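You operate a simulated robot arm through the tools that you are given. There is no shell and no other tool. Be economical: measure what you need, move in short steps, check, and stop when the job is done.

The job below is to be done with a simulated two-armed robot. You get a single attempt, and the scene is never put back.

## Task
Fetch the white tube holder and set it on the top of the prep bench. Put the grey-cap bottle marked "4" from the shaker table in front of the shaker on the ledge of the light box and the grey-cap bottle that says "5" on the shaker table beside the shaker. Put the black-foot cup on the shaker table in front of the shaker away on the low shelf under the blue units. Put the green-ring beaker on the shaker table in front of the shaker away on the strip before the peg rack. Put one of the small teal-cap bottles from the shaker table in front of the shaker on the blue tile. Lift the lid of the grey and white unit open. Any order will do. Set down upright: grey-cap bottle, green-ring beaker, small teal-cap bottle.
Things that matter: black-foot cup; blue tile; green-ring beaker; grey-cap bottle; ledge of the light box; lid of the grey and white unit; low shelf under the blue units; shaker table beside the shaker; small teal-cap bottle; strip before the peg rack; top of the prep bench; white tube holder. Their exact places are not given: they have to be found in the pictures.

Only the result counts: the job must be done as asked and must still hold three seconds after the hand-in. Knocking over, shifting, dropping, spilling or breaking anything else fails it. Lids that push on must go on centred and level and be pressed home; caps that screw on are set level and turned clockwise until they are tight.

## Robot
Two 7-joint arms with fingered hands on one trunk, on a base that drives. Base frame: it is fixed to the floor where the robot stands at the start and does not move with it; the origin is under the middle of the robot, x ahead of it, y to its left, z up; the surface under the hand at the start is at about z = 900. Readings come in mm, rad, newtons and seconds.
The left shoulder is at the start at [21, 214, 1344], the right one opposite. With the tool pointing down near the work surface each hand reaches from about 120 to 580 mm from the robot's upright axis, wherever it stands, measured 20 degrees to its own side. Places, roughly: black-foot cup (6x6x6 cm) [-1000, -1500, 900]; blue tile (12x12x2 cm) [-1100, -900, 900]; green-ring beaker [-1000, -1250, 1000]; grey-cap bottle [-1000, -1250, 1000]; ledge of the light box (12x15 cm) [800, 3140, 920]; lid of the grey and white unit [-1100, -3300, 1100]; low shelf under the blue units [800, -1300, 200]; shaker table beside the shaker (60x25 cm) [-1280, -660, 900]; small teal-cap bottle [-1000, -1250, 1000]; strip before the peg rack (36x13 cm) [-180, 4040, 900]; top of the prep bench [-1200, 2300, 800]; white tube holder (8x8x4 cm) [500, 200, 900]. Payload 3.3 kg a hand.
The TCP of each hand is the grasp point between the finger pads, 26 mm short of the fingertips. In the tool frame z runs along the fingers and y along their closing line. The gripper opens to 132 mm. The gripper's body begins 73 mm behind the TCP. The gripper is a hand of 2 fingers: y runs from the thumb to the fingers, the wrist lies at [0, 0, -224] in the tool frame, and closing takes about 1.5 s.
Orientation is told as [roll, pitch, yaw] about the base's x, y, z axes, in that order, counted from this pose: with the fingers straight down and closing along the base's y, the tool's x points along the base's -x, its y along +y and its z along -z.

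## Interface
- The arms move only by the tool play_rows. It takes "left_steps", "right_steps" or both (then of equal length, played together; a hand with none holds still); each is a list of rows, each a list of 6 numbers: the shift along the tool's x, y, z in mm, then the turn, a rotation vector about the tool's x, y, z in rad. In form: [[x, y, z, rx, ry, rz], ...]. A call has 1 to 10 rows; each row is the pose to reach, as a shift and turn from the pose commanded when the call began, along the tool's axes at that moment. "left_fingers" and "right_fingers" are, for a hand that has rows, the gripper command, from -1 (fully open) to 1 (shut), values between in proportion, set as the call begins (left out, the last holds). Each row takes 0.2 s and may step no farther than 50 mm and 0.15 rad from the row before; otherwise, or with a gripper value out of range, the whole call is refused. Where a pose cannot be reached the arm comes as near as it can. A force on the tool above 40 N (or 10 N above the force at the start of the call, whichever is more), or a blocked arm, ends the call early, and 0.2 s more pass. Each finger travels about 153 mm/s and halts on what it meets, pressing with about 27 N; the grip force reading is that of the motor and also rises with nothing between the fingers. The clock runs only during rows and for 0.2 s after the last one: add rows that repeat a pose to give the fingers time. It gives the time, the measured TCP pose, the force on the tool (base axes), the opening and the grip force at its end, in the units of the frame above (readings bear some noise), with the torque about the TCP (base axes, N m) and any sound that the robot's microphone picked up.
- Cameras (640 x 400 px; columns grow to the right, rows downward): "scene" is now at [92, 30.4, 1516.7]; the picture's right is [0.36, -0.93, 0.00], its down [-0.55, -0.21, -0.80] and it looks along [0.75, 0.29, -0.59] (base axes); focal length 267 px, centre (320, 200). "left" rides on the left gripper at [-66, -3, -99] in its tool frame; the picture's right is [0.04, -1.00, 0.00], its down [0.83, 0.03, -0.55] and it looks along [0.55, 0.02, 0.83] (tool axes); focal length 261 px, centre (320, 200). "right" rides on the right gripper at [65, -3, -99] in its tool frame; the picture's right is [0.04, 1.00, 0.00], its down [-0.83, 0.03, -0.55] and it looks along [-0.55, 0.02, 0.83] (tool axes); focal length 261 px, centre (320, 200).
- get_image(camera): a new picture of that camera. No time passes.
- move_column(by): slides the trunk up (or, below 0, down) by that many mm; the arms and the scene camera ride with it, the base frame stays. It gives what a move gives, with no picture.
- steer(legs): drives the robot by 1 to 6 legs, each [ahead, left, turn to the left] in mm, mm and rad, along the robot's own axes; the way and the turn of a leg run together, so that a leg with both is an arc; at most 1500 mm and 3.142 rad a leg. The arms and the cameras ride along, it lands a little off, and it stops where it bumps. It gives what a move gives.
- curl_fingers(finger1, thumb_bend, hand): sets how far each is bent, from 0 (flat) to 100 (curled in); at 30 the hand is open as for a grip, at 70 the pads meet at the TCP. One left out holds its place. A second passes; each finger stops where it meets its share of the squeeze, and holds until it gets a number again. A gripper value or a shape takes the hand back. It gives what a move gives, with no picture; readings hold the bend of each and the force on the fingers (four entries, about 0 where the hand has none), thumb and palm.
- set_grasp(shape, hand): the hand has 2 fingers and takes this shape, open, in about a second: jaw (thumb against the fingers, like two jaws); tri (thumb and two fingers); tip (a fingertip pinch); poke (one finger out to press); point (the index stretched); flat (the hand flat); cup (the hand cupped); fist (a fist). The gripper value then closes the fingers along that shape, each until it touches; the sizes above hold for jaw. It gives what a move gives, with no picture.
- head_to(pan, tilt): turns the head with the scene camera to pan (to the left, within 1.501 rad either way) and tilt (down, from -0.506 to 1.204), counted from straight ahead of the robot. It gives what a move gives.
- pixel_to_xyz(camera, pixels): there is no depth. For up to 12 entries [column, row, z] of the newest picture of that camera ("zoom" is the newest enlarged one), the place [x, y] in the base frame at which the ray of that pixel passes the height z, good to about 2 mm. No time passes.
- zoom(camera, box): a new picture of the part [left, top, right, bottom] of that camera's present view, enlarged. No time passes.
- sign_off(): hands the job in; it is judged then, once.

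Work in short steps. Measure before you move; look again where a grasp or a placing could have gone wrong, and mend it. You have 131 turns and 154 pictures in all, those below and enlarged ones among them. Open the grippers and draw the arms clear of the work before you hand the job in, unless the task says otherwise; then end with one line.

The tools are called after "Request:" by a JSON object that holds its "api" and its "payload". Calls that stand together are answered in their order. play_rows: Moves the arms, as the interface text tells. Its arguments: {"type":"object","properties":{"left_steps":{"type":"array"},"left_fingers":{"type":"number"},"right_steps":{"type":"array"},"right_fingers":{"type":"number"}},"required":[]} The other tools are called the same way: move_column (by) slides the trunk up or down; set_grasp (shape, hand) gives the hand a shape; curl_fingers (finger1, thumb_bend, hand) moves the fingers one by one; steer (legs) drives the base; head_to (pan, tilt) turns the head that bears the scene camera; get_image (camera) takes a picture; pixel_to_xyz (camera, pixels) gives the place at which the rays of pixels pass given heights; zoom (camera, box) takes an enlarged picture of a part of a camera's view; sign_off () hands the job in.

At the start:

```text
clock: 0.0
left_tcp_pos: [287.8, 288.3, 1221.9]
left_tcp_rot: [0.001, 0.0, 0.001]
left_contact_force: [0.4, 0.7, -0.5]
left_ft_torque: [-0.03, 0.0, -0.05]
left_opening: 132.0
left_grip_force: 0.1
left_shape: jaw
left_bend: [30.0, 30.0]
left_finger forces: [0.0, 0.0, 0.0, 0.0, 0.1, 0.0]
right_tcp_pos: [414.9, -66.6, 1317.7]
right_tcp_rot: [0.049, -0.007, -0.044]
right_contact_force: [0.4, -0.6, -0.4]
right_ft_torque: [-0.02, 0.01, 0.01]
right_opening: 131.9
right_grip_force: 0.1
right_shape: jaw
right_bend: [30.0, 30.0]
right_finger forces: [0.0, 0.0, 0.0, 0.1, 0.0, 0.0]
trunk travel left (down, up): [-625.0, 136.0]
robot x, y, heading: [-1.0, 4.7, 0.002]
head pan, tilt: [0.368, 0.635]
```

scene: 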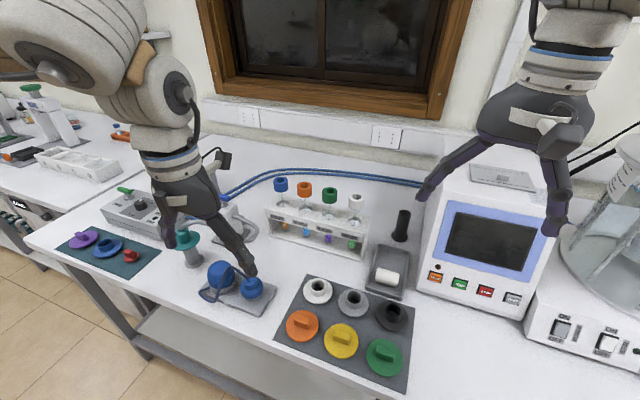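
right: 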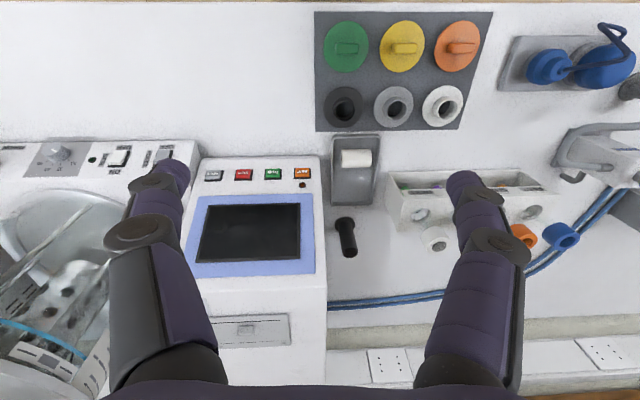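
left: 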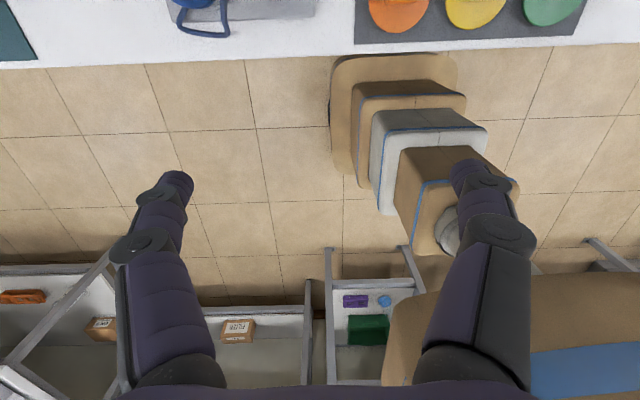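

I start by measuring candidate objects for the white tube holder: the rack at (318,230), the grey box at (388,270), the white thing at (318,290).

Request:
{"api": "zoom", "payload": {"camera": "scene", "box": [200, 160, 440, 390]}}

Request:
{"api": "pixel_to_xyz", "payload": {"camera": "scene", "pixels": [[318, 290, 900], [388, 285, 900], [318, 240, 900], [188, 262, 900], [240, 295, 900], [270, 235, 900], [365, 255, 900], [395, 235, 900]]}}

```text
1.74 times, centred on (320, 275) of scene
```

zoom: 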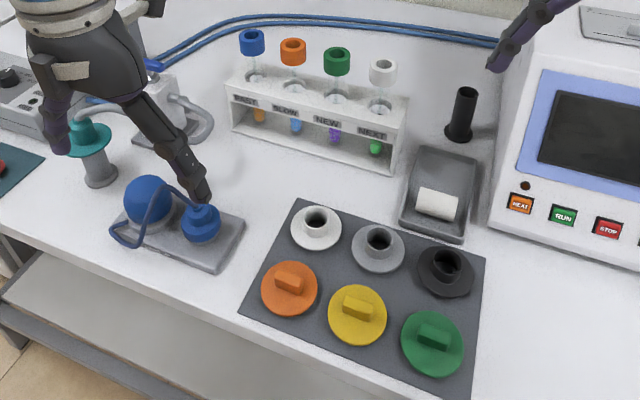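

```text
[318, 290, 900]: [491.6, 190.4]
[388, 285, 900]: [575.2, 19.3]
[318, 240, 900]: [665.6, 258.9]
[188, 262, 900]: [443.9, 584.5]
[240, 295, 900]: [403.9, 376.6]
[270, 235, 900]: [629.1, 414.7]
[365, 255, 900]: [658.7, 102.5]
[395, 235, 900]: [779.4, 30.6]
```

The white holder with a bore sits at about (492,190). I bring the left hand over it to look closer.

Request:
{"api": "play_rows", "payload": {"left_steps": [[-40, -20, 25, 0, 0, 0], [-80, -40, 50, 0, 0, 0], [-120, -60, 75, 0, 0, 0], [-160, -80, 100, 0, 0, 0], [-203, -98, 122, 0, 0, 0], [-203, -98, 122, 0, 0, 0]]}}

Request:
{"api": "get_image", "payload": {"camera": "left"}}

Request:
{"api": "get_image", "payload": {"camera": "scene"}}

```text
refused: row 1 steps farther than a row can; nothing moved
```

```text
149 pictures are left
```

left: 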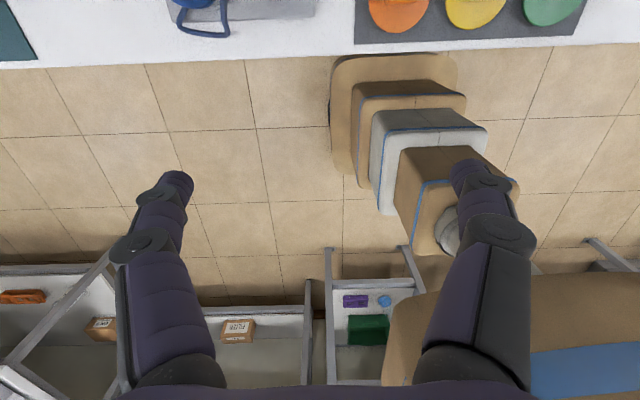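

```text
148 pictures are left
```

scene: 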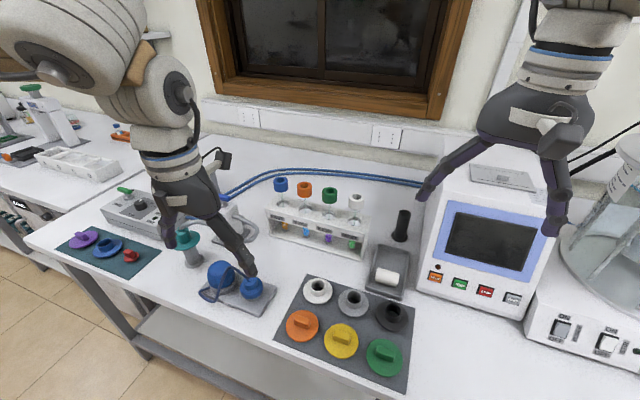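

The row step was over 50 mm, so I split the same move into smaller rows.

Request:
{"api": "play_rows", "payload": {"left_steps": [[-34, -16, 20, 0, 0, 0], [-68, -32, 40, 0, 0, 0], [-102, -49, 61, 0, 0, 0], [-136, -65, 81, 0, 0, 0], [-170, -82, 102, 0, 0, 0], [-203, -98, 122, 0, 0, 0], [-203, -98, 122, 0, 0, 0]]}}

Request:
{"api": "get_image", "payload": {"camera": "left"}}

```text
clock: 1.6
left_tcp_pos: [491.3, 191.4, 1098.3]
left_tcp_rot: [0.0, -0.001, -0.001]
left_contact_force: [0.3, -0.3, -1.0]
left_ft_torque: [0.01, -0.03, 0.02]
left_opening: 131.8
left_grip_force: 0.1
left_shape: jaw
left_bend: [30.0, 30.0]
left_finger forces: [0.0, 0.0, 0.0, 0.0, 0.0, 0.0]
right_tcp_pos: [416.0, -66.6, 1318.7]
right_tcp_rot: [0.054, -0.005, -0.049]
right_contact_force: [0.7, 0.5, -0.8]
right_ft_torque: [0.0, 0.01, -0.01]
right_opening: 132.1
right_grip_force: 0.1
right_shape: jaw
right_bend: [30.0, 30.0]
right_finger forces: [0.0, 0.1, 0.0, 0.1, 0.0, 0.0]
trunk travel left (down, up): [-625.0, 136.0]
robot x, y, heading: [-1.5, -2.1, 0.002]
head pan, tilt: [0.368, 0.635]
```

```text
147 pictures are left
```

left: 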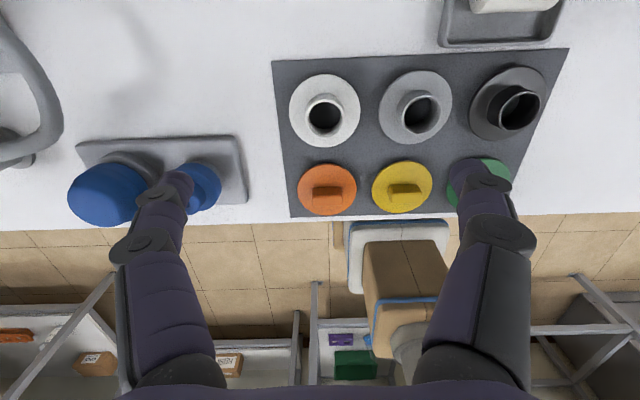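

White holder: flange (324,110), neck top about (325,115). I get its coordinates at flange and neck heights.

Request:
{"api": "pixel_to_xyz", "payload": {"camera": "left", "pixels": [[324, 110, 905], [289, 110, 905], [360, 110, 905], [325, 117, 940], [306, 117, 940], [344, 117, 940], [380, 107, 905], [450, 105, 905], [325, 190, 920], [416, 112, 940]]}}

Request:
{"api": "zoom", "payload": {"camera": "left", "box": [260, 50, 460, 220]}}

```text
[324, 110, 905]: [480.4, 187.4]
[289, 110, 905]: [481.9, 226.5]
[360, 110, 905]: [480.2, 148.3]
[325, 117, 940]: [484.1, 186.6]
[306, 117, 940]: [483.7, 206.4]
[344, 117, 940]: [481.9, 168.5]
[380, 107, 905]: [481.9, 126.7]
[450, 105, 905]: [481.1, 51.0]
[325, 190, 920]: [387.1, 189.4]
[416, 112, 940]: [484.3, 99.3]
```

```text
2.35 times, centred on (360, 135) of left
```

zoom: 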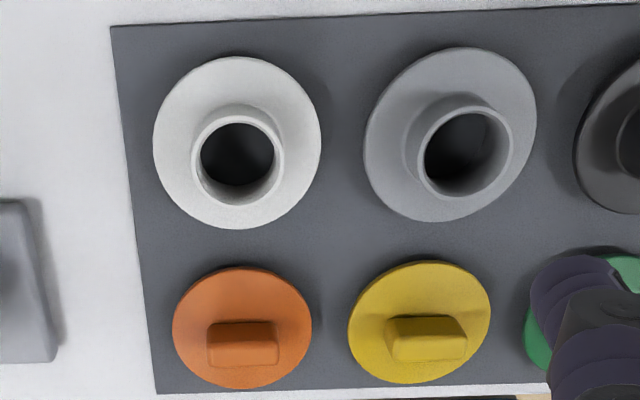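

Neck centre is about (483,187), 38 mm wide, clear of neighbours. I half-close the fingers and descend over the neck to z≈945.

Request:
{"api": "play_rows", "payload": {"left_steps": [[8, -4, 40, 0, 0, 0], [8, -4, 80, 0, 0, 0], [8, -4, 110, 0, 0, 0], [8, -4, 135, 0, 0, 0], [8, -4, 153, 0, 0, 0], [8, -4, 153, 0, 0, 0]], "left_fingers": -0.1}}

Request:
{"api": "get_image", "payload": {"camera": "left"}}

Request:
{"api": "zoom", "payload": {"camera": "scene", "box": [240, 220, 400, 320]}}

```text
clock: 3.0
left_tcp_pos: [483.1, 187.1, 945.3]
left_tcp_rot: [-0.001, 0.002, 0.001]
left_contact_force: [-0.2, -0.2, -1.3]
left_ft_torque: [0.03, 0.02, -0.01]
left_opening: 73.2
left_grip_force: 0.0
left_shape: jaw
left_bend: [72.0, 70.0]
left_finger forces: [0.1, 0.0, 0.0, 0.1, 0.0, 0.0]
right_tcp_pos: [416.0, -68.0, 1318.2]
right_tcp_rot: [0.056, -0.004, -0.049]
right_contact_force: [0.6, -1.1, 0.3]
right_ft_torque: [0.03, 0.02, -0.01]
right_opening: 131.9
right_grip_force: 0.1
right_shape: jaw
right_bend: [30.0, 30.0]
right_finger forces: [0.1, 0.1, 0.1, 0.0, 0.0, 0.0]
trunk travel left (down, up): [-625.0, 136.0]
robot x, y, heading: [1.4, 0.9, -0.002]
head pan, tilt: [0.368, 0.635]
```

```text
145 pictures are left
```

left: 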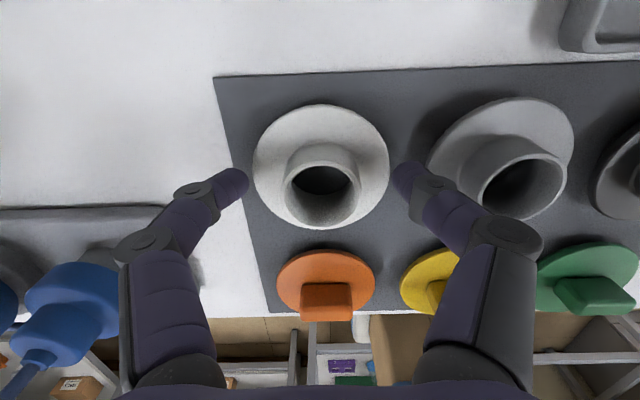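

```text
4.00 times, centred on (320, 270) of scene
```

zoom: 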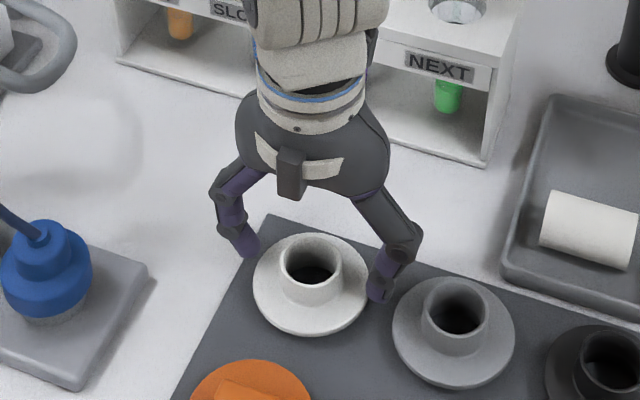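

The rim of the neck looks centred at about (322,188), slightly ahead of the TCP pixel (320,201). I check the offset.

Request:
{"api": "zoom", "payload": {"camera": "left", "box": [230, 90, 410, 250]}}

Request:
{"api": "pixel_to_xyz", "payload": {"camera": "left", "pixels": [[322, 188, 940], [322, 188, 930], [321, 165, 905], [321, 104, 905], [321, 230, 905]]}}

```text
2.50 times, centred on (320, 170) of left
```

zoom: 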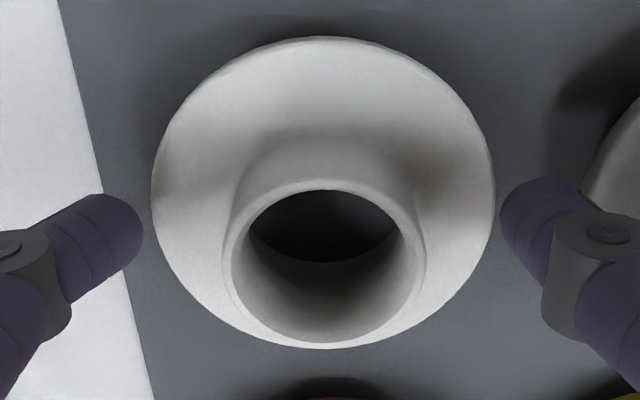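

```text
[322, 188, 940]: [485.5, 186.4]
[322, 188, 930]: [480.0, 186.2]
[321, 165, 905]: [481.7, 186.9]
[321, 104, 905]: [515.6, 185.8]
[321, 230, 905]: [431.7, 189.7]
```

Neck is well centred (x≈481). I lower 6 mm more and close, holding for grip time.

Request:
{"api": "play_rows", "payload": {"left_steps": [[2, 0, 6, 0, 0, 0], [2, 0, 6, 0, 0, 0], [2, 0, 6, 0, 0, 0], [2, 0, 6, 0, 0, 0], [2, 0, 6, 0, 0, 0], [2, 0, 6, 0, 0, 0]], "left_fingers": 1}}

Request:
{"api": "get_image", "payload": {"camera": "left"}}

```text
clock: 4.4
left_tcp_pos: [483.4, 187.3, 942.6]
left_tcp_rot: [0.002, -0.006, 0.002]
left_contact_force: [-3.4, 2.1, 14.1]
left_ft_torque: [0.23, 0.11, 0.12]
left_opening: 48.7
left_grip_force: 27.1
left_shape: jaw
left_bend: [74.0, 72.0]
left_finger forces: [29.6, 0.0, 0.0, 0.0, 29.9, 0.0]
right_tcp_pos: [415.7, -69.7, 1319.4]
right_tcp_rot: [0.057, -0.007, -0.051]
right_contact_force: [-0.5, -0.1, -0.7]
right_ft_torque: [-0.01, 0.03, 0.0]
right_opening: 131.9
right_grip_force: 0.1
right_shape: jaw
right_bend: [30.0, 30.0]
right_finger forces: [0.1, 0.0, 0.0, 0.0, 0.1, 0.1]
trunk travel left (down, up): [-625.0, 136.0]
robot x, y, heading: [-1.8, 1.9, -0.001]
head pan, tilt: [0.368, 0.635]
stopped in row 6 (left hand): the force on the tool passed its limit at 40 N (the readings are from after the stop); the commanded pose is now the measured one
```

```text
142 pictures are left
```

left: 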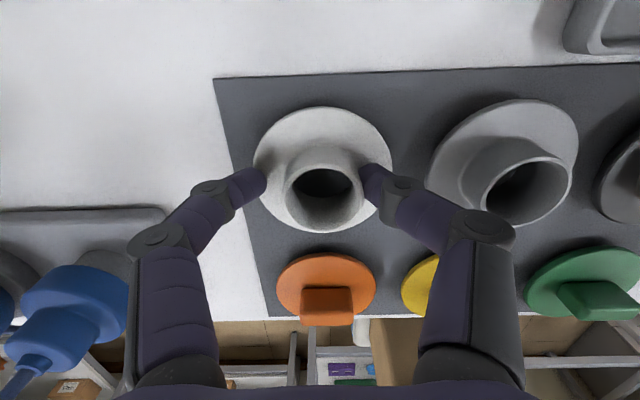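

Fingertips pressed on the flange's fillet (upward force 14 N, opening 49). I open slightly, rise 6 mm, and then close.

Request:
{"api": "play_rows", "payload": {"left_steps": [[2, 0, 0, 0, 0, 0], [2, 0, -3, 0, 0, 0], [2, 0, -6, 0, 0, 0]], "left_fingers": 0.1}}

Request:
{"api": "play_rows", "payload": {"left_steps": [[0, 0, 0, 0, 0, 0], [0, 0, 0, 0, 0, 0], [0, 0, 0, 0, 0, 0], [0, 0, 0, 0, 0, 0]], "left_fingers": 1}}

Request:
{"api": "get_image", "payload": {"camera": "left"}}

```text
clock: 5.2
left_tcp_pos: [481.9, 188.4, 947.4]
left_tcp_rot: [0.0, -0.005, 0.003]
left_contact_force: [0.8, -0.4, 0.1]
left_ft_torque: [-0.02, 0.02, -0.05]
left_opening: 58.7
left_grip_force: 0.2
left_shape: jaw
left_bend: [73.0, 70.0]
left_finger forces: [0.0, 0.0, 0.0, 0.0, 0.0, 0.0]
right_tcp_pos: [417.1, -69.2, 1320.1]
right_tcp_rot: [0.056, -0.005, -0.05]
right_contact_force: [0.0, 0.7, -1.3]
right_ft_torque: [0.0, -0.02, -0.02]
right_opening: 131.9
right_grip_force: 0.1
right_shape: jaw
right_bend: [30.0, 30.0]
right_finger forces: [0.0, 0.1, 0.0, 0.1, 0.1, 0.0]
trunk travel left (down, up): [-625.0, 136.0]
robot x, y, heading: [2.4, -0.5, -0.003]
head pan, tilt: [0.368, 0.635]
```

```text
clock: 6.2
left_tcp_pos: [482.5, 188.9, 948.0]
left_tcp_rot: [0.002, -0.005, 0.002]
left_contact_force: [0.4, -0.1, -0.4]
left_ft_torque: [0.0, -0.02, 0.01]
left_opening: 32.5
left_grip_force: 27.4
left_shape: jaw
left_bend: [73.0, 70.0]
left_finger forces: [22.6, 0.0, 0.0, 0.0, 22.7, 0.0]
right_tcp_pos: [417.1, -69.6, 1320.6]
right_tcp_rot: [0.056, -0.006, -0.049]
right_contact_force: [-0.1, 0.2, 0.1]
right_ft_torque: [-0.01, 0.04, 0.02]
right_opening: 131.8
right_grip_force: 0.0
right_shape: jaw
right_bend: [30.0, 30.0]
right_finger forces: [0.1, 0.0, 0.1, 0.0, 0.0, 0.0]
trunk travel left (down, up): [-625.0, 136.0]
robot x, y, heading: [0.1, 2.6, -0.003]
head pan, tilt: [0.368, 0.635]
```

```text
141 pictures are left
```

left: 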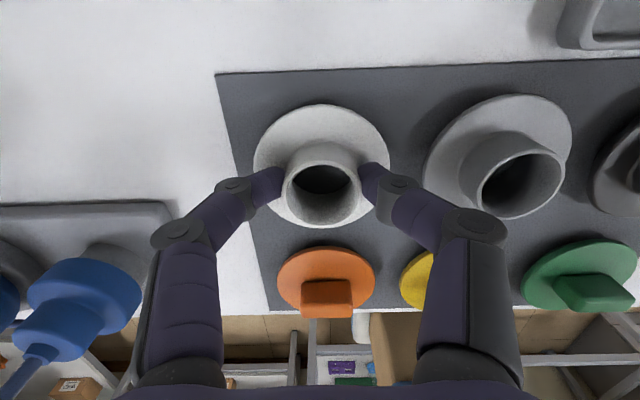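

Gripped on the neck (opening 32.5, 27 N, no vertical force). I lift straight up.

Request:
{"api": "play_rows", "payload": {"left_steps": [[0, 0, -15, 0, 0, 0], [0, 0, -40, 0, 0, 0], [0, 0, -80, 0, 0, 0], [0, 0, -120, 0, 0, 0], [0, 0, -150, 0, 0, 0], [0, 0, -150, 0, 0, 0]]}}

Request:
{"api": "get_image", "payload": {"camera": "left"}}

```text
clock: 7.6
left_tcp_pos: [482.3, 188.6, 1098.4]
left_tcp_rot: [0.001, -0.004, 0.001]
left_contact_force: [-0.3, -0.1, -1.3]
left_ft_torque: [0.0, -0.01, 0.01]
left_opening: 32.1
left_grip_force: 26.9
left_shape: jaw
left_bend: [73.0, 70.0]
left_finger forces: [22.4, 0.1, 0.0, 0.0, 22.6, 0.0]
right_tcp_pos: [416.4, -68.4, 1318.8]
right_tcp_rot: [0.055, -0.007, -0.049]
right_contact_force: [-0.3, -0.6, -0.3]
right_ft_torque: [-0.04, 0.0, 0.04]
right_opening: 131.9
right_grip_force: 0.1
right_shape: jaw
right_bend: [30.0, 30.0]
right_finger forces: [0.0, 0.0, 0.0, 0.0, 0.0, 0.0]
trunk travel left (down, up): [-625.0, 136.0]
robot x, y, heading: [0.4, 1.8, -0.001]
head pan, tilt: [0.368, 0.635]
```

```text
140 pictures are left
```

left: 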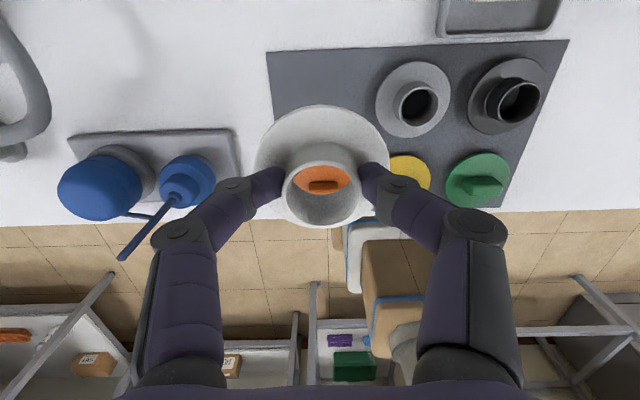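

The holder is held firmly. I draw both arms in for driving, then look around.

Request:
{"api": "play_rows", "payload": {"left_steps": [[40, 0, -10, 0, 0, 0], [80, 5, -20, 0, 0, 0], [120, 10, -30, 0, 0, 0], [160, 15, -40, 0, 0, 0], [190, 20, -50, 0, 0, 0]], "right_steps": [[35, -15, 0, 0, 0, 0], [70, -40, 0, 0, 0, 0], [105, -75, 10, 0, 0, 0], [125, -110, 20, 0, 0, 0], [125, -140, 30, 0, 0, 0]]}}

Request:
{"api": "head_to", "payload": {"pan": 1.5, "tilt": 0.35}}

Request:
{"api": "get_image", "payload": {"camera": "scene"}}

Request:
{"api": "head_to", "payload": {"pan": -1.5, "tilt": 0.35}}

Request:
{"api": "get_image", "payload": {"camera": "scene"}}

```text
refused: row 3 steps farther than a row can; nothing moved
```

```text
clock: 8.9
left_tcp_pos: [480.6, 186.3, 1098.2]
left_tcp_rot: [0.0, -0.005, 0.001]
left_contact_force: [0.9, 0.3, -0.8]
left_ft_torque: [0.0, -0.02, -0.02]
left_opening: 32.4
left_grip_force: 26.9
left_shape: jaw
left_bend: [73.0, 70.0]
left_finger forces: [22.5, 0.1, 0.0, 0.0, 22.6, 0.1]
right_tcp_pos: [417.1, -67.4, 1320.2]
right_tcp_rot: [0.056, -0.005, -0.05]
right_contact_force: [0.4, 0.2, -0.6]
right_ft_torque: [0.02, 0.01, -0.01]
right_opening: 132.0
right_grip_force: 0.0
right_shape: jaw
right_bend: [30.0, 30.0]
right_finger forces: [0.0, 0.0, 0.0, 0.1, 0.0, 0.0]
trunk travel left (down, up): [-625.0, 136.0]
robot x, y, heading: [-0.2, -1.5, 0.004]
head pan, tilt: [1.499, 0.351]
```

```text
139 pictures are left
```

scene: 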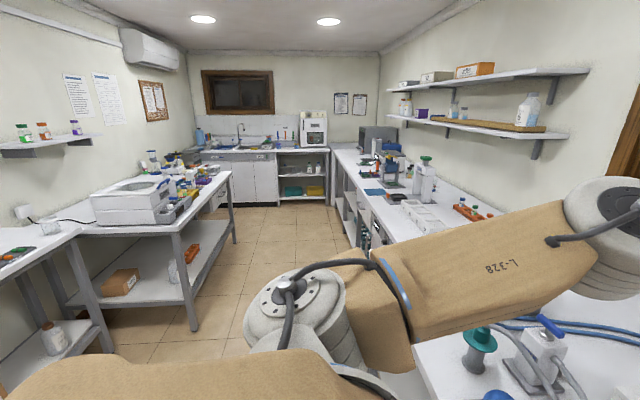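

```text
clock: 11.5
left_tcp_pos: [482.0, 187.3, 1098.1]
left_tcp_rot: [0.0, -0.006, 0.002]
left_contact_force: [0.2, 0.4, -0.9]
left_ft_torque: [-0.02, 0.01, 0.01]
left_opening: 32.6
left_grip_force: 26.3
left_shape: jaw
left_bend: [73.0, 70.0]
left_finger forces: [22.5, 0.0, 0.1, 0.1, 22.5, 0.0]
right_tcp_pos: [415.7, -68.4, 1320.1]
right_tcp_rot: [0.055, -0.007, -0.048]
right_contact_force: [0.3, -0.4, 0.6]
right_ft_torque: [0.0, 0.01, 0.02]
right_opening: 131.9
right_grip_force: 0.0
right_shape: jaw
right_bend: [30.0, 30.0]
right_finger forces: [0.0, 0.0, 0.0, 0.0, 0.0, 0.0]
trunk travel left (down, up): [-625.0, 136.0]
robot x, y, heading: [5.0, -1.3, -0.003]
head pan, tilt: [-1.499, 0.351]
```

```text
138 pictures are left
```

scene: 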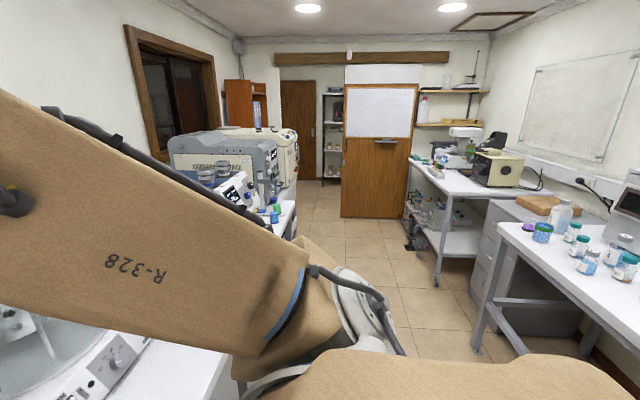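

One row was just too long; I redo the retraction with smaller rows.

Request:
{"api": "play_rows", "payload": {"left_steps": [[35, 0, -10, 0, 0, 0], [70, 5, -20, 0, 0, 0], [105, 10, -30, 0, 0, 0], [140, 15, -40, 0, 0, 0], [170, 20, -50, 0, 0, 0], [200, 20, -50, 0, 0, 0]], "right_steps": [[30, -15, 0, 0, 0, 0], [60, -35, 0, 0, 0, 0], [90, -60, 5, 0, 0, 0], [120, -85, 10, 0, 0, 0], [135, -120, 20, 0, 0, 0], [135, -140, 30, 0, 0, 0]]}}

Request:
{"api": "head_to", "payload": {"pan": 1.3, "tilt": 0.45}}

Request:
{"api": "get_image", "payload": {"camera": "scene"}}

```text
clock: 12.9
left_tcp_pos: [280.7, 208.7, 1146.9]
left_tcp_rot: [0.0, -0.008, 0.003]
left_contact_force: [-0.3, 0.4, -0.1]
left_ft_torque: [0.0, 0.01, 0.01]
left_opening: 32.2
left_grip_force: 26.5
left_shape: jaw
left_bend: [73.0, 70.0]
left_finger forces: [22.4, 0.0, 0.0, 0.0, 22.4, 0.0]
right_tcp_pos: [273.1, -200.5, 1279.5]
right_tcp_rot: [0.056, -0.005, -0.05]
right_contact_force: [-1.2, 1.3, -0.1]
right_ft_torque: [0.01, -0.03, 0.01]
right_opening: 132.0
right_grip_force: 0.2
right_shape: jaw
right_bend: [30.0, 30.0]
right_finger forces: [0.0, 0.0, 0.0, 0.0, 0.1, 0.0]
trunk travel left (down, up): [-625.0, 136.0]
robot x, y, heading: [-0.6, 2.3, -0.004]
head pan, tilt: [-1.499, 0.351]
```

```text
clock: 15.4
left_tcp_pos: [280.6, 207.0, 1146.2]
left_tcp_rot: [-0.001, -0.007, 0.003]
left_contact_force: [0.1, 0.1, -0.9]
left_ft_torque: [-0.02, 0.01, -0.01]
left_opening: 32.1
left_grip_force: 27.1
left_shape: jaw
left_bend: [73.0, 70.0]
left_finger forces: [22.4, 0.1, 0.0, 0.1, 22.4, 0.0]
right_tcp_pos: [275.5, -199.1, 1280.7]
right_tcp_rot: [0.056, -0.006, -0.048]
right_contact_force: [0.8, -0.2, -0.2]
right_ft_torque: [0.02, -0.01, 0.01]
right_opening: 131.9
right_grip_force: 0.2
right_shape: jaw
right_bend: [30.0, 30.0]
right_finger forces: [0.1, 0.0, 0.0, 0.0, 0.0, 0.0]
trunk travel left (down, up): [-625.0, 136.0]
robot x, y, heading: [1.9, 0.1, -0.0]
head pan, tilt: [1.3, 0.45]
```

```text
137 pictures are left
```

scene: 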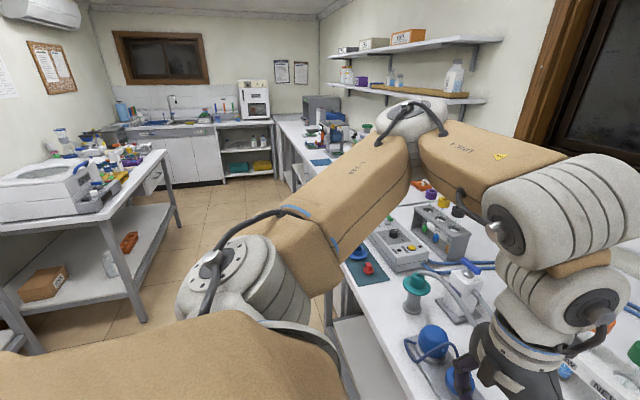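

I measure the edges of the table on the left (legs on floor at (143,322), (178,227), top corner (165,152)) and other features.

Request:
{"api": "pixel_to_xyz", "payload": {"camera": "scene", "pixels": [[143, 322, 0], [178, 227, 0], [165, 152, 800], [165, 152, 900], [110, 215, 800], [110, 215, 900], [325, 290, 900], [280, 150, 900], [222, 185, 0], [280, 175, 0]]}}

Request:
{"api": "zoom", "payload": {"camera": "scene", "box": [0, 100, 200, 225]}}

```text
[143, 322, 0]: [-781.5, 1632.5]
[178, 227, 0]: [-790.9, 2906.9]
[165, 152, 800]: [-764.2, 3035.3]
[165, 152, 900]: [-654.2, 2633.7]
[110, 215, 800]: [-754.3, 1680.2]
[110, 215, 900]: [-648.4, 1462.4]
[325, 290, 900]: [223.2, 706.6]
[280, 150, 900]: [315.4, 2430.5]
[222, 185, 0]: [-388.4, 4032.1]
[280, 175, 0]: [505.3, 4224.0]
```

```text
3.20 times, centred on (100, 162) of scene
```

zoom: 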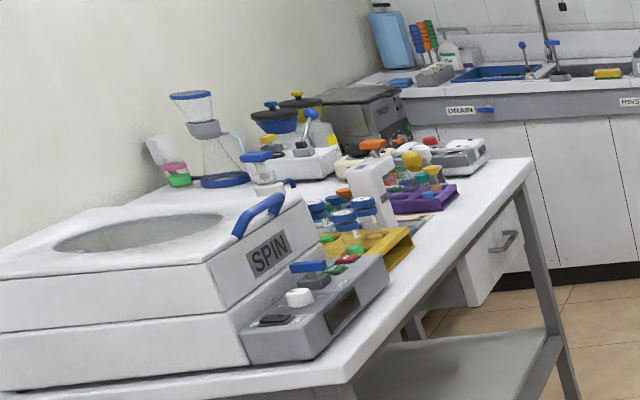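

The prep bench (front edge x≈-755, y≈1650–3050, top 800) is crowded. I back off and drive along the aisle to its +y end, facing it.

Request:
{"api": "steer", "payload": {"legs": [[-270, 0, 0], [0, 0, 1.571], [1400, 0, 0], [1300, 0, 0], [0, 0, 1.571]]}}

Request:
{"api": "head_to", "payload": {"pan": 0.0, "tilt": 0.7}}

Request:
{"api": "get_image", "payload": {"camera": "scene"}}

```text
clock: 37.7
left_tcp_pos: [-570.7, 2495.5, 1146.8]
left_tcp_rot: [0.001, -0.005, -3.126]
left_contact_force: [0.4, -0.2, 0.3]
left_ft_torque: [-0.01, -0.03, 0.04]
left_opening: 31.9
left_grip_force: 26.9
left_shape: jaw
left_bend: [73.0, 70.0]
left_finger forces: [22.3, 0.0, 0.0, 0.0, 22.4, 0.0]
right_tcp_pos: [-571.3, 2901.7, 1280.2]
right_tcp_rot: [0.056, -0.005, 3.109]
right_contact_force: [0.3, -0.3, 0.5]
right_ft_torque: [-0.04, 0.02, -0.01]
right_opening: 132.0
right_grip_force: 0.0
right_shape: jaw
right_bend: [30.0, 30.0]
right_finger forces: [0.0, 0.0, 0.1, 0.0, 0.0, 0.0]
trunk travel left (down, up): [-625.0, 136.0]
robot x, y, heading: [-295.0, 2703.9, -3.124]
head pan, tilt: [1.3, 0.45]
```

```text
clock: 39.2
left_tcp_pos: [-572.0, 2495.2, 1145.1]
left_tcp_rot: [0.001, -0.005, -3.124]
left_contact_force: [0.3, -0.4, 0.0]
left_ft_torque: [-0.01, 0.0, 0.0]
left_opening: 32.0
left_grip_force: 27.3
left_shape: jaw
left_bend: [73.0, 70.0]
left_finger forces: [22.3, 0.0, 0.1, 0.0, 22.3, 0.0]
right_tcp_pos: [-570.7, 2901.7, 1280.6]
right_tcp_rot: [0.057, -0.006, 3.108]
right_contact_force: [-0.1, -0.5, 0.0]
right_ft_torque: [-0.03, 0.0, -0.03]
right_opening: 131.8
right_grip_force: 0.1
right_shape: jaw
right_bend: [30.0, 30.0]
right_finger forces: [0.1, 0.0, 0.1, 0.1, 0.0, 0.0]
trunk travel left (down, up): [-625.0, 136.0]
robot x, y, heading: [-291.4, 2706.2, -3.125]
head pan, tilt: [0.0, 0.7]
```

```text
135 pictures are left
```

scene: 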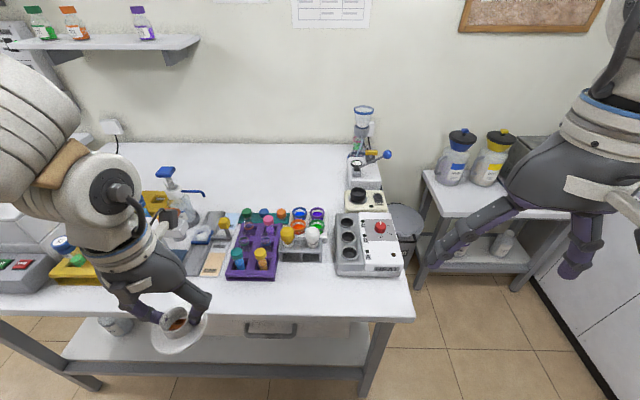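

There is free space at the back around (260,175) and a front strip around row 297. I measure these at z=800.

Request:
{"api": "pixel_to_xyz", "payload": {"camera": "scene", "pixels": [[310, 300, 800], [310, 318, 800], [310, 283, 800], [410, 318, 800], [335, 275, 800], [400, 280, 800], [290, 190, 800], [290, 215, 800], [380, 303, 800], [220, 310, 800]]}}

Request:
{"api": "zoom", "payload": {"camera": "scene", "box": [140, 180, 420, 355]}}

```text
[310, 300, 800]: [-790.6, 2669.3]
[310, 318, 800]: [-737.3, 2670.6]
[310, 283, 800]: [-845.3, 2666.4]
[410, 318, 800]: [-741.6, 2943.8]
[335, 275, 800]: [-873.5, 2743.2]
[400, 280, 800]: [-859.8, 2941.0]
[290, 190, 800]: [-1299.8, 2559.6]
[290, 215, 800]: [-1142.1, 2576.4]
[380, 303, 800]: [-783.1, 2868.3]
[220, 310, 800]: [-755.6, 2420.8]
```

```text
2.29 times, centred on (280, 268) of scene
```

zoom: 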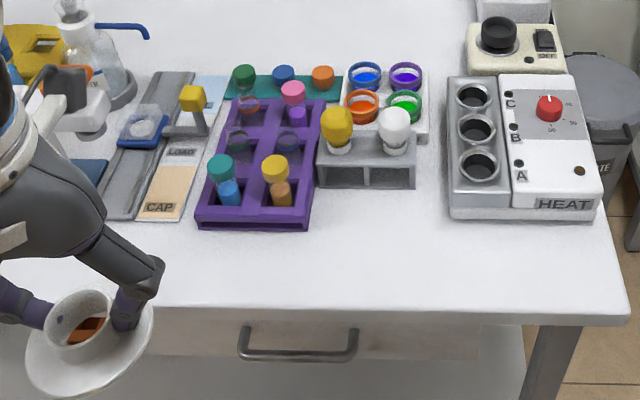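

I'll place it at about (-800, 2725), clear of rack and HEAT unit. I shift right and a bit ahead, and lower the trunk 90 mm for reach.

Request:
{"api": "steer", "payload": {"legs": [[80, -150, -0.017]]}}

Request:
{"api": "move_column", "payload": {"by": -90}}

Request:
{"api": "get_image", "payload": {"camera": "left"}}

```text
clock: 40.6
left_tcp_pos: [-657.1, 2650.4, 1145.9]
left_tcp_rot: [0.001, -0.005, -3.14]
left_contact_force: [-0.7, 0.2, -0.1]
left_ft_torque: [0.03, 0.01, -0.01]
left_opening: 31.8
left_grip_force: 27.1
left_shape: jaw
left_bend: [73.0, 70.0]
left_finger forces: [22.4, 0.1, 0.1, 0.0, 22.3, 0.0]
right_tcp_pos: [-650.1, 3057.4, 1280.1]
right_tcp_rot: [0.057, -0.004, 3.094]
right_contact_force: [-0.2, 1.3, 0.3]
right_ft_torque: [0.02, -0.01, 0.0]
right_opening: 131.8
right_grip_force: 0.1
right_shape: jaw
right_bend: [30.0, 30.0]
right_finger forces: [0.0, 0.0, 0.0, 0.1, 0.1, 0.0]
trunk travel left (down, up): [-625.0, 136.0]
robot x, y, heading: [-378.6, 2857.3, 3.136]
head pan, tilt: [0.0, 0.7]
```

```text
clock: 41.9
left_tcp_pos: [-655.7, 2649.2, 1056.6]
left_tcp_rot: [0.0, -0.005, -3.139]
left_contact_force: [0.5, -0.1, -0.9]
left_ft_torque: [0.0, 0.02, 0.02]
left_opening: 32.0
left_grip_force: 26.8
left_shape: jaw
left_bend: [73.0, 70.0]
left_finger forces: [22.3, 0.0, 0.0, 0.1, 22.3, 0.0]
right_tcp_pos: [-650.3, 3055.3, 1190.3]
right_tcp_rot: [0.056, -0.005, 3.092]
right_contact_force: [1.0, 0.1, -0.3]
right_ft_torque: [-0.01, 0.0, 0.01]
right_opening: 132.0
right_grip_force: 0.1
right_shape: jaw
right_bend: [30.0, 30.0]
right_finger forces: [0.1, 0.0, 0.0, 0.1, 0.0, 0.1]
trunk travel left (down, up): [-535.0, 226.0]
robot x, y, heading: [-374.3, 2853.9, 3.141]
head pan, tilt: [0.0, 0.7]
```

```text
133 pictures are left
```

left: 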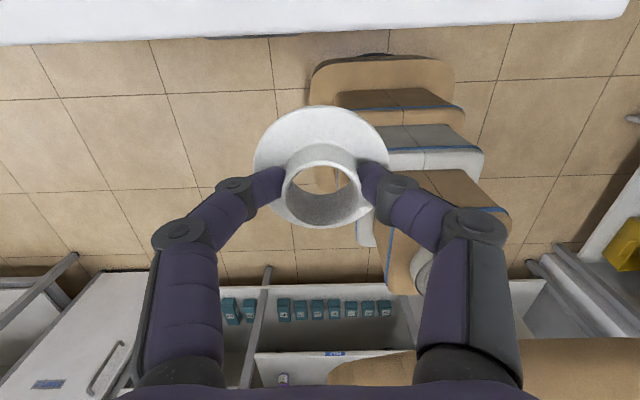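

Tool frame now is turned by π: I move ahead 148 mm and right 75 mm, then down to z≈930 to look.

Request:
{"api": "play_rows", "payload": {"left_steps": [[-40, -20, 10, 0, 0, 0], [-80, -40, 20, 0, 0, 0], [-115, -58, 35, 0, 0, 0], [-144, -75, 60, 0, 0, 0], [-144, -75, 95, 0, 0, 0], [-144, -75, 125, 0, 0, 0], [-144, -75, 125, 0, 0, 0]]}}

Request:
{"api": "get_image", "payload": {"camera": "scene"}}

Request:
{"api": "get_image", "payload": {"camera": "left"}}

```text
clock: 43.5
left_tcp_pos: [-801.3, 2724.3, 933.0]
left_tcp_rot: [-0.001, -0.005, -3.141]
left_contact_force: [-1.3, -0.2, -0.9]
left_ft_torque: [0.03, -0.02, 0.01]
left_opening: 31.6
left_grip_force: 27.7
left_shape: jaw
left_bend: [73.0, 70.0]
left_finger forces: [22.3, 0.0, 0.1, 0.0, 22.2, 0.1]
right_tcp_pos: [-648.5, 3056.1, 1190.4]
right_tcp_rot: [0.056, -0.005, 3.093]
right_contact_force: [-0.9, 0.0, 0.5]
right_ft_torque: [0.0, -0.01, 0.03]
right_opening: 131.9
right_grip_force: 0.0
right_shape: jaw
right_bend: [30.0, 30.0]
right_finger forces: [0.0, 0.0, 0.0, 0.0, 0.1, 0.0]
trunk travel left (down, up): [-535.0, 226.0]
robot x, y, heading: [-372.5, 2855.0, 3.139]
head pan, tilt: [0.0, 0.7]
```

```text
132 pictures are left
```

scene: 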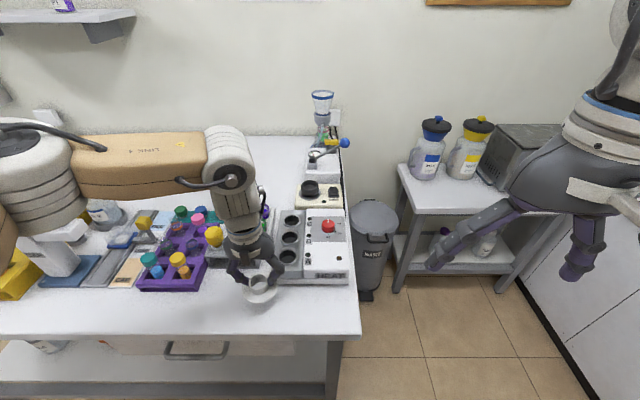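

```text
131 pictures are left
```

left: 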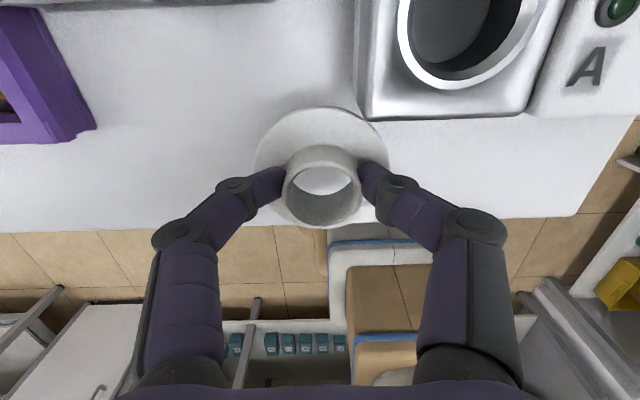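

The HEAT block is near on the right, so I measure its corner and the bench edge under the hand.

Request:
{"api": "pixel_to_xyz", "payload": {"camera": "left", "pixels": [[300, 224, 800], [362, 118, 800], [362, 118, 850], [95, 130, 800], [280, 3, 820], [280, 3, 800], [322, 166, 888]]}}

```text
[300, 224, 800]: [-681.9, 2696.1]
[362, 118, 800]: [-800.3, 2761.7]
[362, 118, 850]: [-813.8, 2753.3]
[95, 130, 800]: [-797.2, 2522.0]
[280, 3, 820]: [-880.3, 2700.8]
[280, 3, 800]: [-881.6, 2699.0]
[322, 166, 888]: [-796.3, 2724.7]
```

The two views disagree about z=800, hinting the bench top is higher. I triangulate the same features in the current scene image.

Request:
{"api": "pixel_to_xyz", "payload": {"camera": "scene", "pixels": [[277, 282, 800], [277, 282, 850], [277, 282, 900], [240, 336, 800], [240, 336, 850], [240, 336, 900], [205, 262, 850], [191, 291, 800], [191, 291, 850], [191, 291, 900]]}}

Request:
{"api": "pixel_to_xyz", "payload": {"camera": "left", "pixels": [[362, 118, 900], [362, 118, 875], [240, 226, 850], [240, 226, 900], [95, 128, 850], [95, 128, 900], [75, 140, 850]]}}

Request:
{"api": "zoom", "payload": {"camera": "scene", "box": [160, 210, 360, 350]}}

```text
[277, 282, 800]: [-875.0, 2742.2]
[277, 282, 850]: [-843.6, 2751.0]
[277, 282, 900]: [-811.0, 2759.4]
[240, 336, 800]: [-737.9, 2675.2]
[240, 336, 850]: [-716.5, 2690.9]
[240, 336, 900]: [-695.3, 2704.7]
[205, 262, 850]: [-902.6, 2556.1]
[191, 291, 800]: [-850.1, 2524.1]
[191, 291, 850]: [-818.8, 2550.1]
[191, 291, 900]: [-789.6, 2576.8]
```

```text
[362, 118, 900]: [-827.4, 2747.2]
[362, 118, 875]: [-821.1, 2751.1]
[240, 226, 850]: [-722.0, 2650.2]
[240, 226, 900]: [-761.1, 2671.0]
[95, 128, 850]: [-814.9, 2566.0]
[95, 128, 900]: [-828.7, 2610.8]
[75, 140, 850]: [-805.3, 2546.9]
```

```text
2.86 times, centred on (260, 280) of scene
```

zoom: 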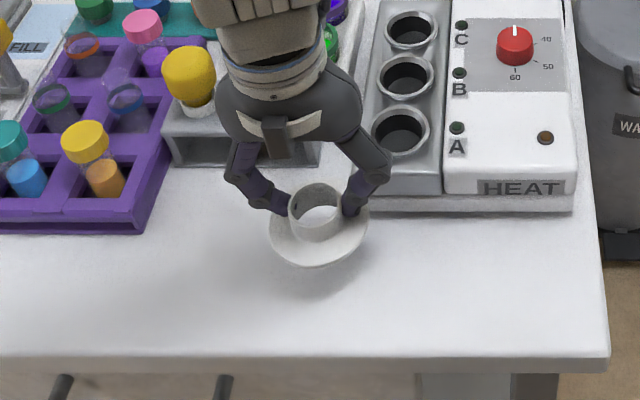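

Bench top is really about z≈848, edge x≈-717. I move to (-780,2704) and descend gently until contact.

Request:
{"api": "play_rows", "payload": {"left_steps": [[10, 10, 0, 0, 0, 0], [21, 20, 10, 0, 0, 0], [21, 20, 25, 0, 0, 0], [21, 20, 32, 0, 0, 0], [21, 20, 34, 0, 0, 0], [21, 20, 34, 0, 0, 0]]}}

Request:
{"api": "zoom", "payload": {"camera": "scene", "box": [160, 210, 360, 350]}}

```text
clock: 44.9
left_tcp_pos: [-780.1, 2703.9, 897.9]
left_tcp_rot: [-0.002, -0.006, -3.139]
left_contact_force: [0.8, 0.3, -0.6]
left_ft_torque: [0.04, 0.0, 0.0]
left_opening: 31.8
left_grip_force: 27.0
left_shape: jaw
left_bend: [73.0, 70.0]
left_finger forces: [22.2, 0.1, 0.0, 0.0, 22.2, 0.0]
right_tcp_pos: [-649.5, 3056.2, 1191.3]
right_tcp_rot: [0.055, -0.006, 3.094]
right_contact_force: [0.3, 0.2, -1.4]
right_ft_torque: [0.01, -0.02, 0.01]
right_opening: 131.8
right_grip_force: 0.1
right_shape: jaw
right_bend: [30.0, 30.0]
right_finger forces: [0.1, 0.0, 0.1, 0.0, 0.0, 0.0]
trunk travel left (down, up): [-535.0, 226.0]
robot x, y, heading: [-373.9, 2854.0, 3.138]
head pan, tilt: [0.0, 0.7]
```

```text
2.86 times, centred on (260, 280) of scene
```

zoom: 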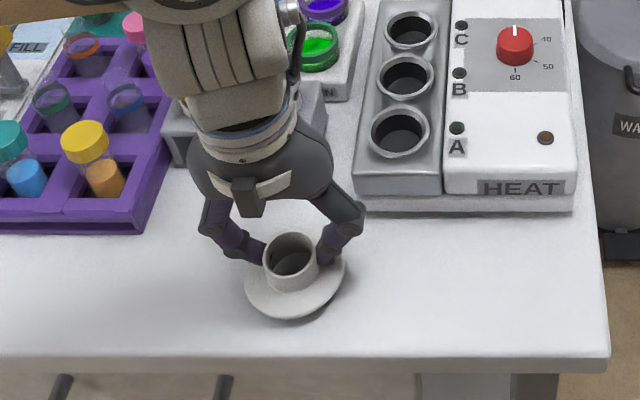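

Nearly down. I descend in 2 mm rows watching the force.

Request:
{"api": "play_rows", "payload": {"left_steps": [[0, 0, 2, 0, 0, 0], [0, 0, 4, 0, 0, 0], [0, 0, 5, 0, 0, 0], [0, 0, 6, 0, 0, 0]]}}

```text
clock: 45.9
left_tcp_pos: [-780.6, 2703.6, 892.6]
left_tcp_rot: [0.0, -0.006, -3.139]
left_contact_force: [-1.1, -1.0, 11.5]
left_ft_torque: [0.0, -0.03, -0.01]
left_opening: 32.1
left_grip_force: 27.1
left_shape: jaw
left_bend: [74.0, 70.0]
left_finger forces: [25.3, 0.1, 0.1, 0.1, 24.5, 0.0]
right_tcp_pos: [-649.2, 3057.1, 1190.0]
right_tcp_rot: [0.056, -0.006, 3.093]
right_contact_force: [-0.3, -0.4, -0.8]
right_ft_torque: [0.04, 0.0, -0.01]
right_opening: 131.7
right_grip_force: 0.1
right_shape: jaw
right_bend: [30.0, 30.0]
right_finger forces: [0.1, 0.0, 0.0, 0.0, 0.0, 0.1]
trunk travel left (down, up): [-535.0, 226.0]
robot x, y, heading: [-374.2, 2855.9, 3.139]
head pan, tilt: [0.0, 0.7]
```

Contact (11.5 N up): it rests on the bench. I open to ~66 mm, rise, and retract.

Request:
{"api": "play_rows", "payload": {"left_steps": [[0, 0, -1, 0, 0, 0], [0, 0, -1, 0, 0, 0], [0, 0, -1, 0, 0, 0], [0, 0, -30, 0, 0, 0], [0, 0, -75, 0, 0, 0], [20, 0, -120, 0, 0, 0], [60, 0, -150, 0, 0, 0], [100, 0, -170, 0, 0, 0]], "left_fingers": 0.0}}

Request:
{"api": "get_image", "payload": {"camera": "scene"}}

```text
clock: 47.7
left_tcp_pos: [-679.2, 2704.1, 1061.0]
left_tcp_rot: [0.002, -0.004, -3.141]
left_contact_force: [0.3, -0.9, 0.2]
left_ft_torque: [0.0, 0.02, -0.03]
left_opening: 65.1
left_grip_force: 0.1
left_shape: jaw
left_bend: [73.0, 70.0]
left_finger forces: [0.0, 0.0, 0.1, 0.0, 0.0, 0.0]
right_tcp_pos: [-648.4, 3056.7, 1190.9]
right_tcp_rot: [0.057, -0.006, 3.092]
right_contact_force: [-0.2, 0.6, 0.8]
right_ft_torque: [-0.02, 0.0, 0.03]
right_opening: 131.9
right_grip_force: 0.1
right_shape: jaw
right_bend: [30.0, 30.0]
right_finger forces: [0.1, 0.1, 0.0, 0.0, 0.0, 0.0]
trunk travel left (down, up): [-535.0, 226.0]
robot x, y, heading: [-374.4, 2859.6, 3.14]
head pan, tilt: [0.0, 0.7]
```

```text
128 pictures are left
```

scene: 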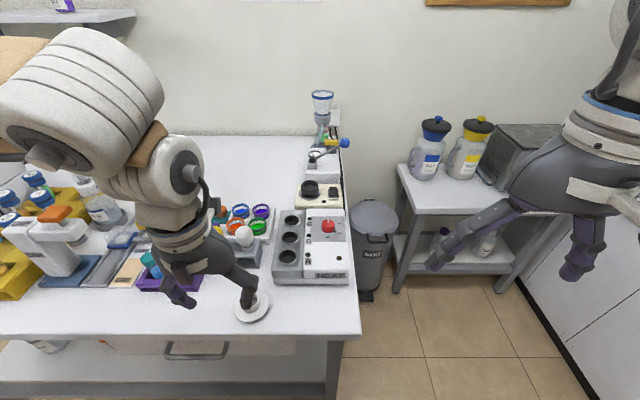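

The holder stands on the bench. I look right (+y) toward the sink side for the strip and the light box while here.

Request:
{"api": "steer", "payload": {"legs": [[-110, 0, 0], [0, 0, -1.571]]}}

Request:
{"api": "head_to", "payload": {"pan": -0.1, "tilt": 0.45}}

Request:
{"api": "get_image", "payload": {"camera": "scene"}}

Request:
{"api": "head_to", "payload": {"pan": -1.2, "tilt": 0.5}}

Request:
{"api": "get_image", "payload": {"camera": "scene"}}

```text
clock: 52.7
left_tcp_pos: [-417.3, 3160.6, 1061.0]
left_tcp_rot: [-0.001, -0.004, 1.574]
left_contact_force: [0.1, -0.2, 0.7]
left_ft_torque: [0.04, 0.02, 0.02]
left_opening: 65.4
left_grip_force: 0.0
left_shape: jaw
left_bend: [73.0, 70.0]
left_finger forces: [0.0, 0.0, 0.0, 0.0, 0.0, 0.1]
right_tcp_pos: [-65.6, 3131.0, 1190.9]
right_tcp_rot: [0.056, -0.006, 1.524]
right_contact_force: [0.9, 0.4, 0.3]
right_ft_torque: [0.02, -0.02, 0.01]
right_opening: 132.1
right_grip_force: 0.1
right_shape: jaw
right_bend: [30.0, 30.0]
right_finger forces: [0.1, 0.1, 0.1, 0.0, 0.1, 0.0]
trunk travel left (down, up): [-535.0, 226.0]
robot x, y, heading: [-265.0, 2856.8, 1.573]
head pan, tilt: [0.0, 0.7]
```

```text
clock: 53.5
left_tcp_pos: [-418.0, 3160.6, 1060.8]
left_tcp_rot: [0.002, -0.005, 1.574]
left_contact_force: [0.3, -0.2, -0.2]
left_ft_torque: [0.01, -0.02, 0.0]
left_opening: 65.7
left_grip_force: 0.2
left_shape: jaw
left_bend: [73.0, 70.0]
left_finger forces: [0.0, 0.1, 0.0, 0.1, 0.0, 0.0]
right_tcp_pos: [-65.2, 3130.5, 1191.3]
right_tcp_rot: [0.056, -0.006, 1.525]
right_contact_force: [0.0, -0.3, 0.7]
right_ft_torque: [0.0, 0.0, 0.01]
right_opening: 131.8
right_grip_force: 0.0
right_shape: jaw
right_bend: [30.0, 30.0]
right_finger forces: [0.0, 0.1, 0.0, 0.0, 0.1, 0.1]
trunk travel left (down, up): [-535.0, 226.0]
robot x, y, heading: [-267.3, 2858.3, 1.568]
head pan, tilt: [-0.099, 0.45]
```

```text
127 pictures are left
```

scene: 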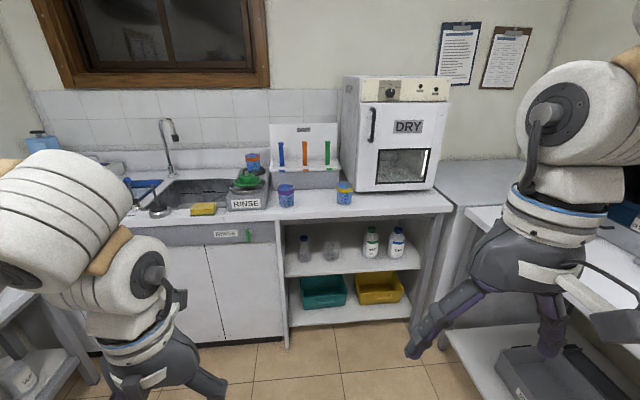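

```text
clock: 54.8
left_tcp_pos: [-418.2, 3160.7, 1060.7]
left_tcp_rot: [0.0, -0.005, 1.576]
left_contact_force: [-0.5, 0.0, 0.1]
left_ft_torque: [0.03, -0.03, 0.02]
left_opening: 65.5
left_grip_force: 0.0
left_shape: jaw
left_bend: [73.0, 70.0]
left_finger forces: [0.0, 0.1, 0.0, 0.0, 0.0, 0.1]
right_tcp_pos: [-64.2, 3131.4, 1190.0]
right_tcp_rot: [0.056, -0.005, 1.523]
right_contact_force: [0.5, 0.2, 0.6]
right_ft_torque: [-0.03, -0.03, -0.01]
right_opening: 131.5
right_grip_force: 0.0
right_shape: jaw
right_bend: [30.0, 30.0]
right_finger forces: [0.0, 0.0, 0.1, 0.0, 0.1, 0.1]
trunk travel left (down, up): [-535.0, 226.0]
robot x, y, heading: [-264.6, 2851.7, 1.571]
head pan, tilt: [-1.201, 0.499]
```

```text
126 pictures are left
```

scene: 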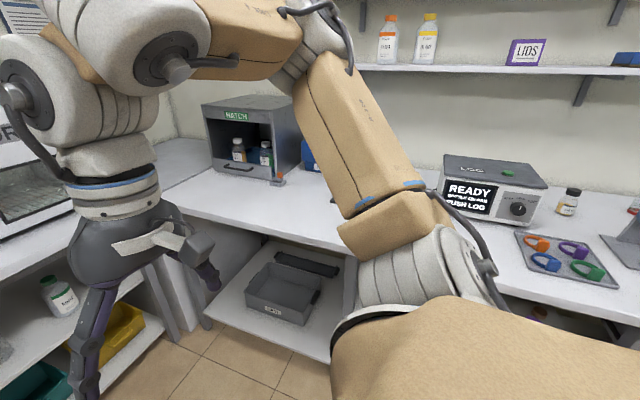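

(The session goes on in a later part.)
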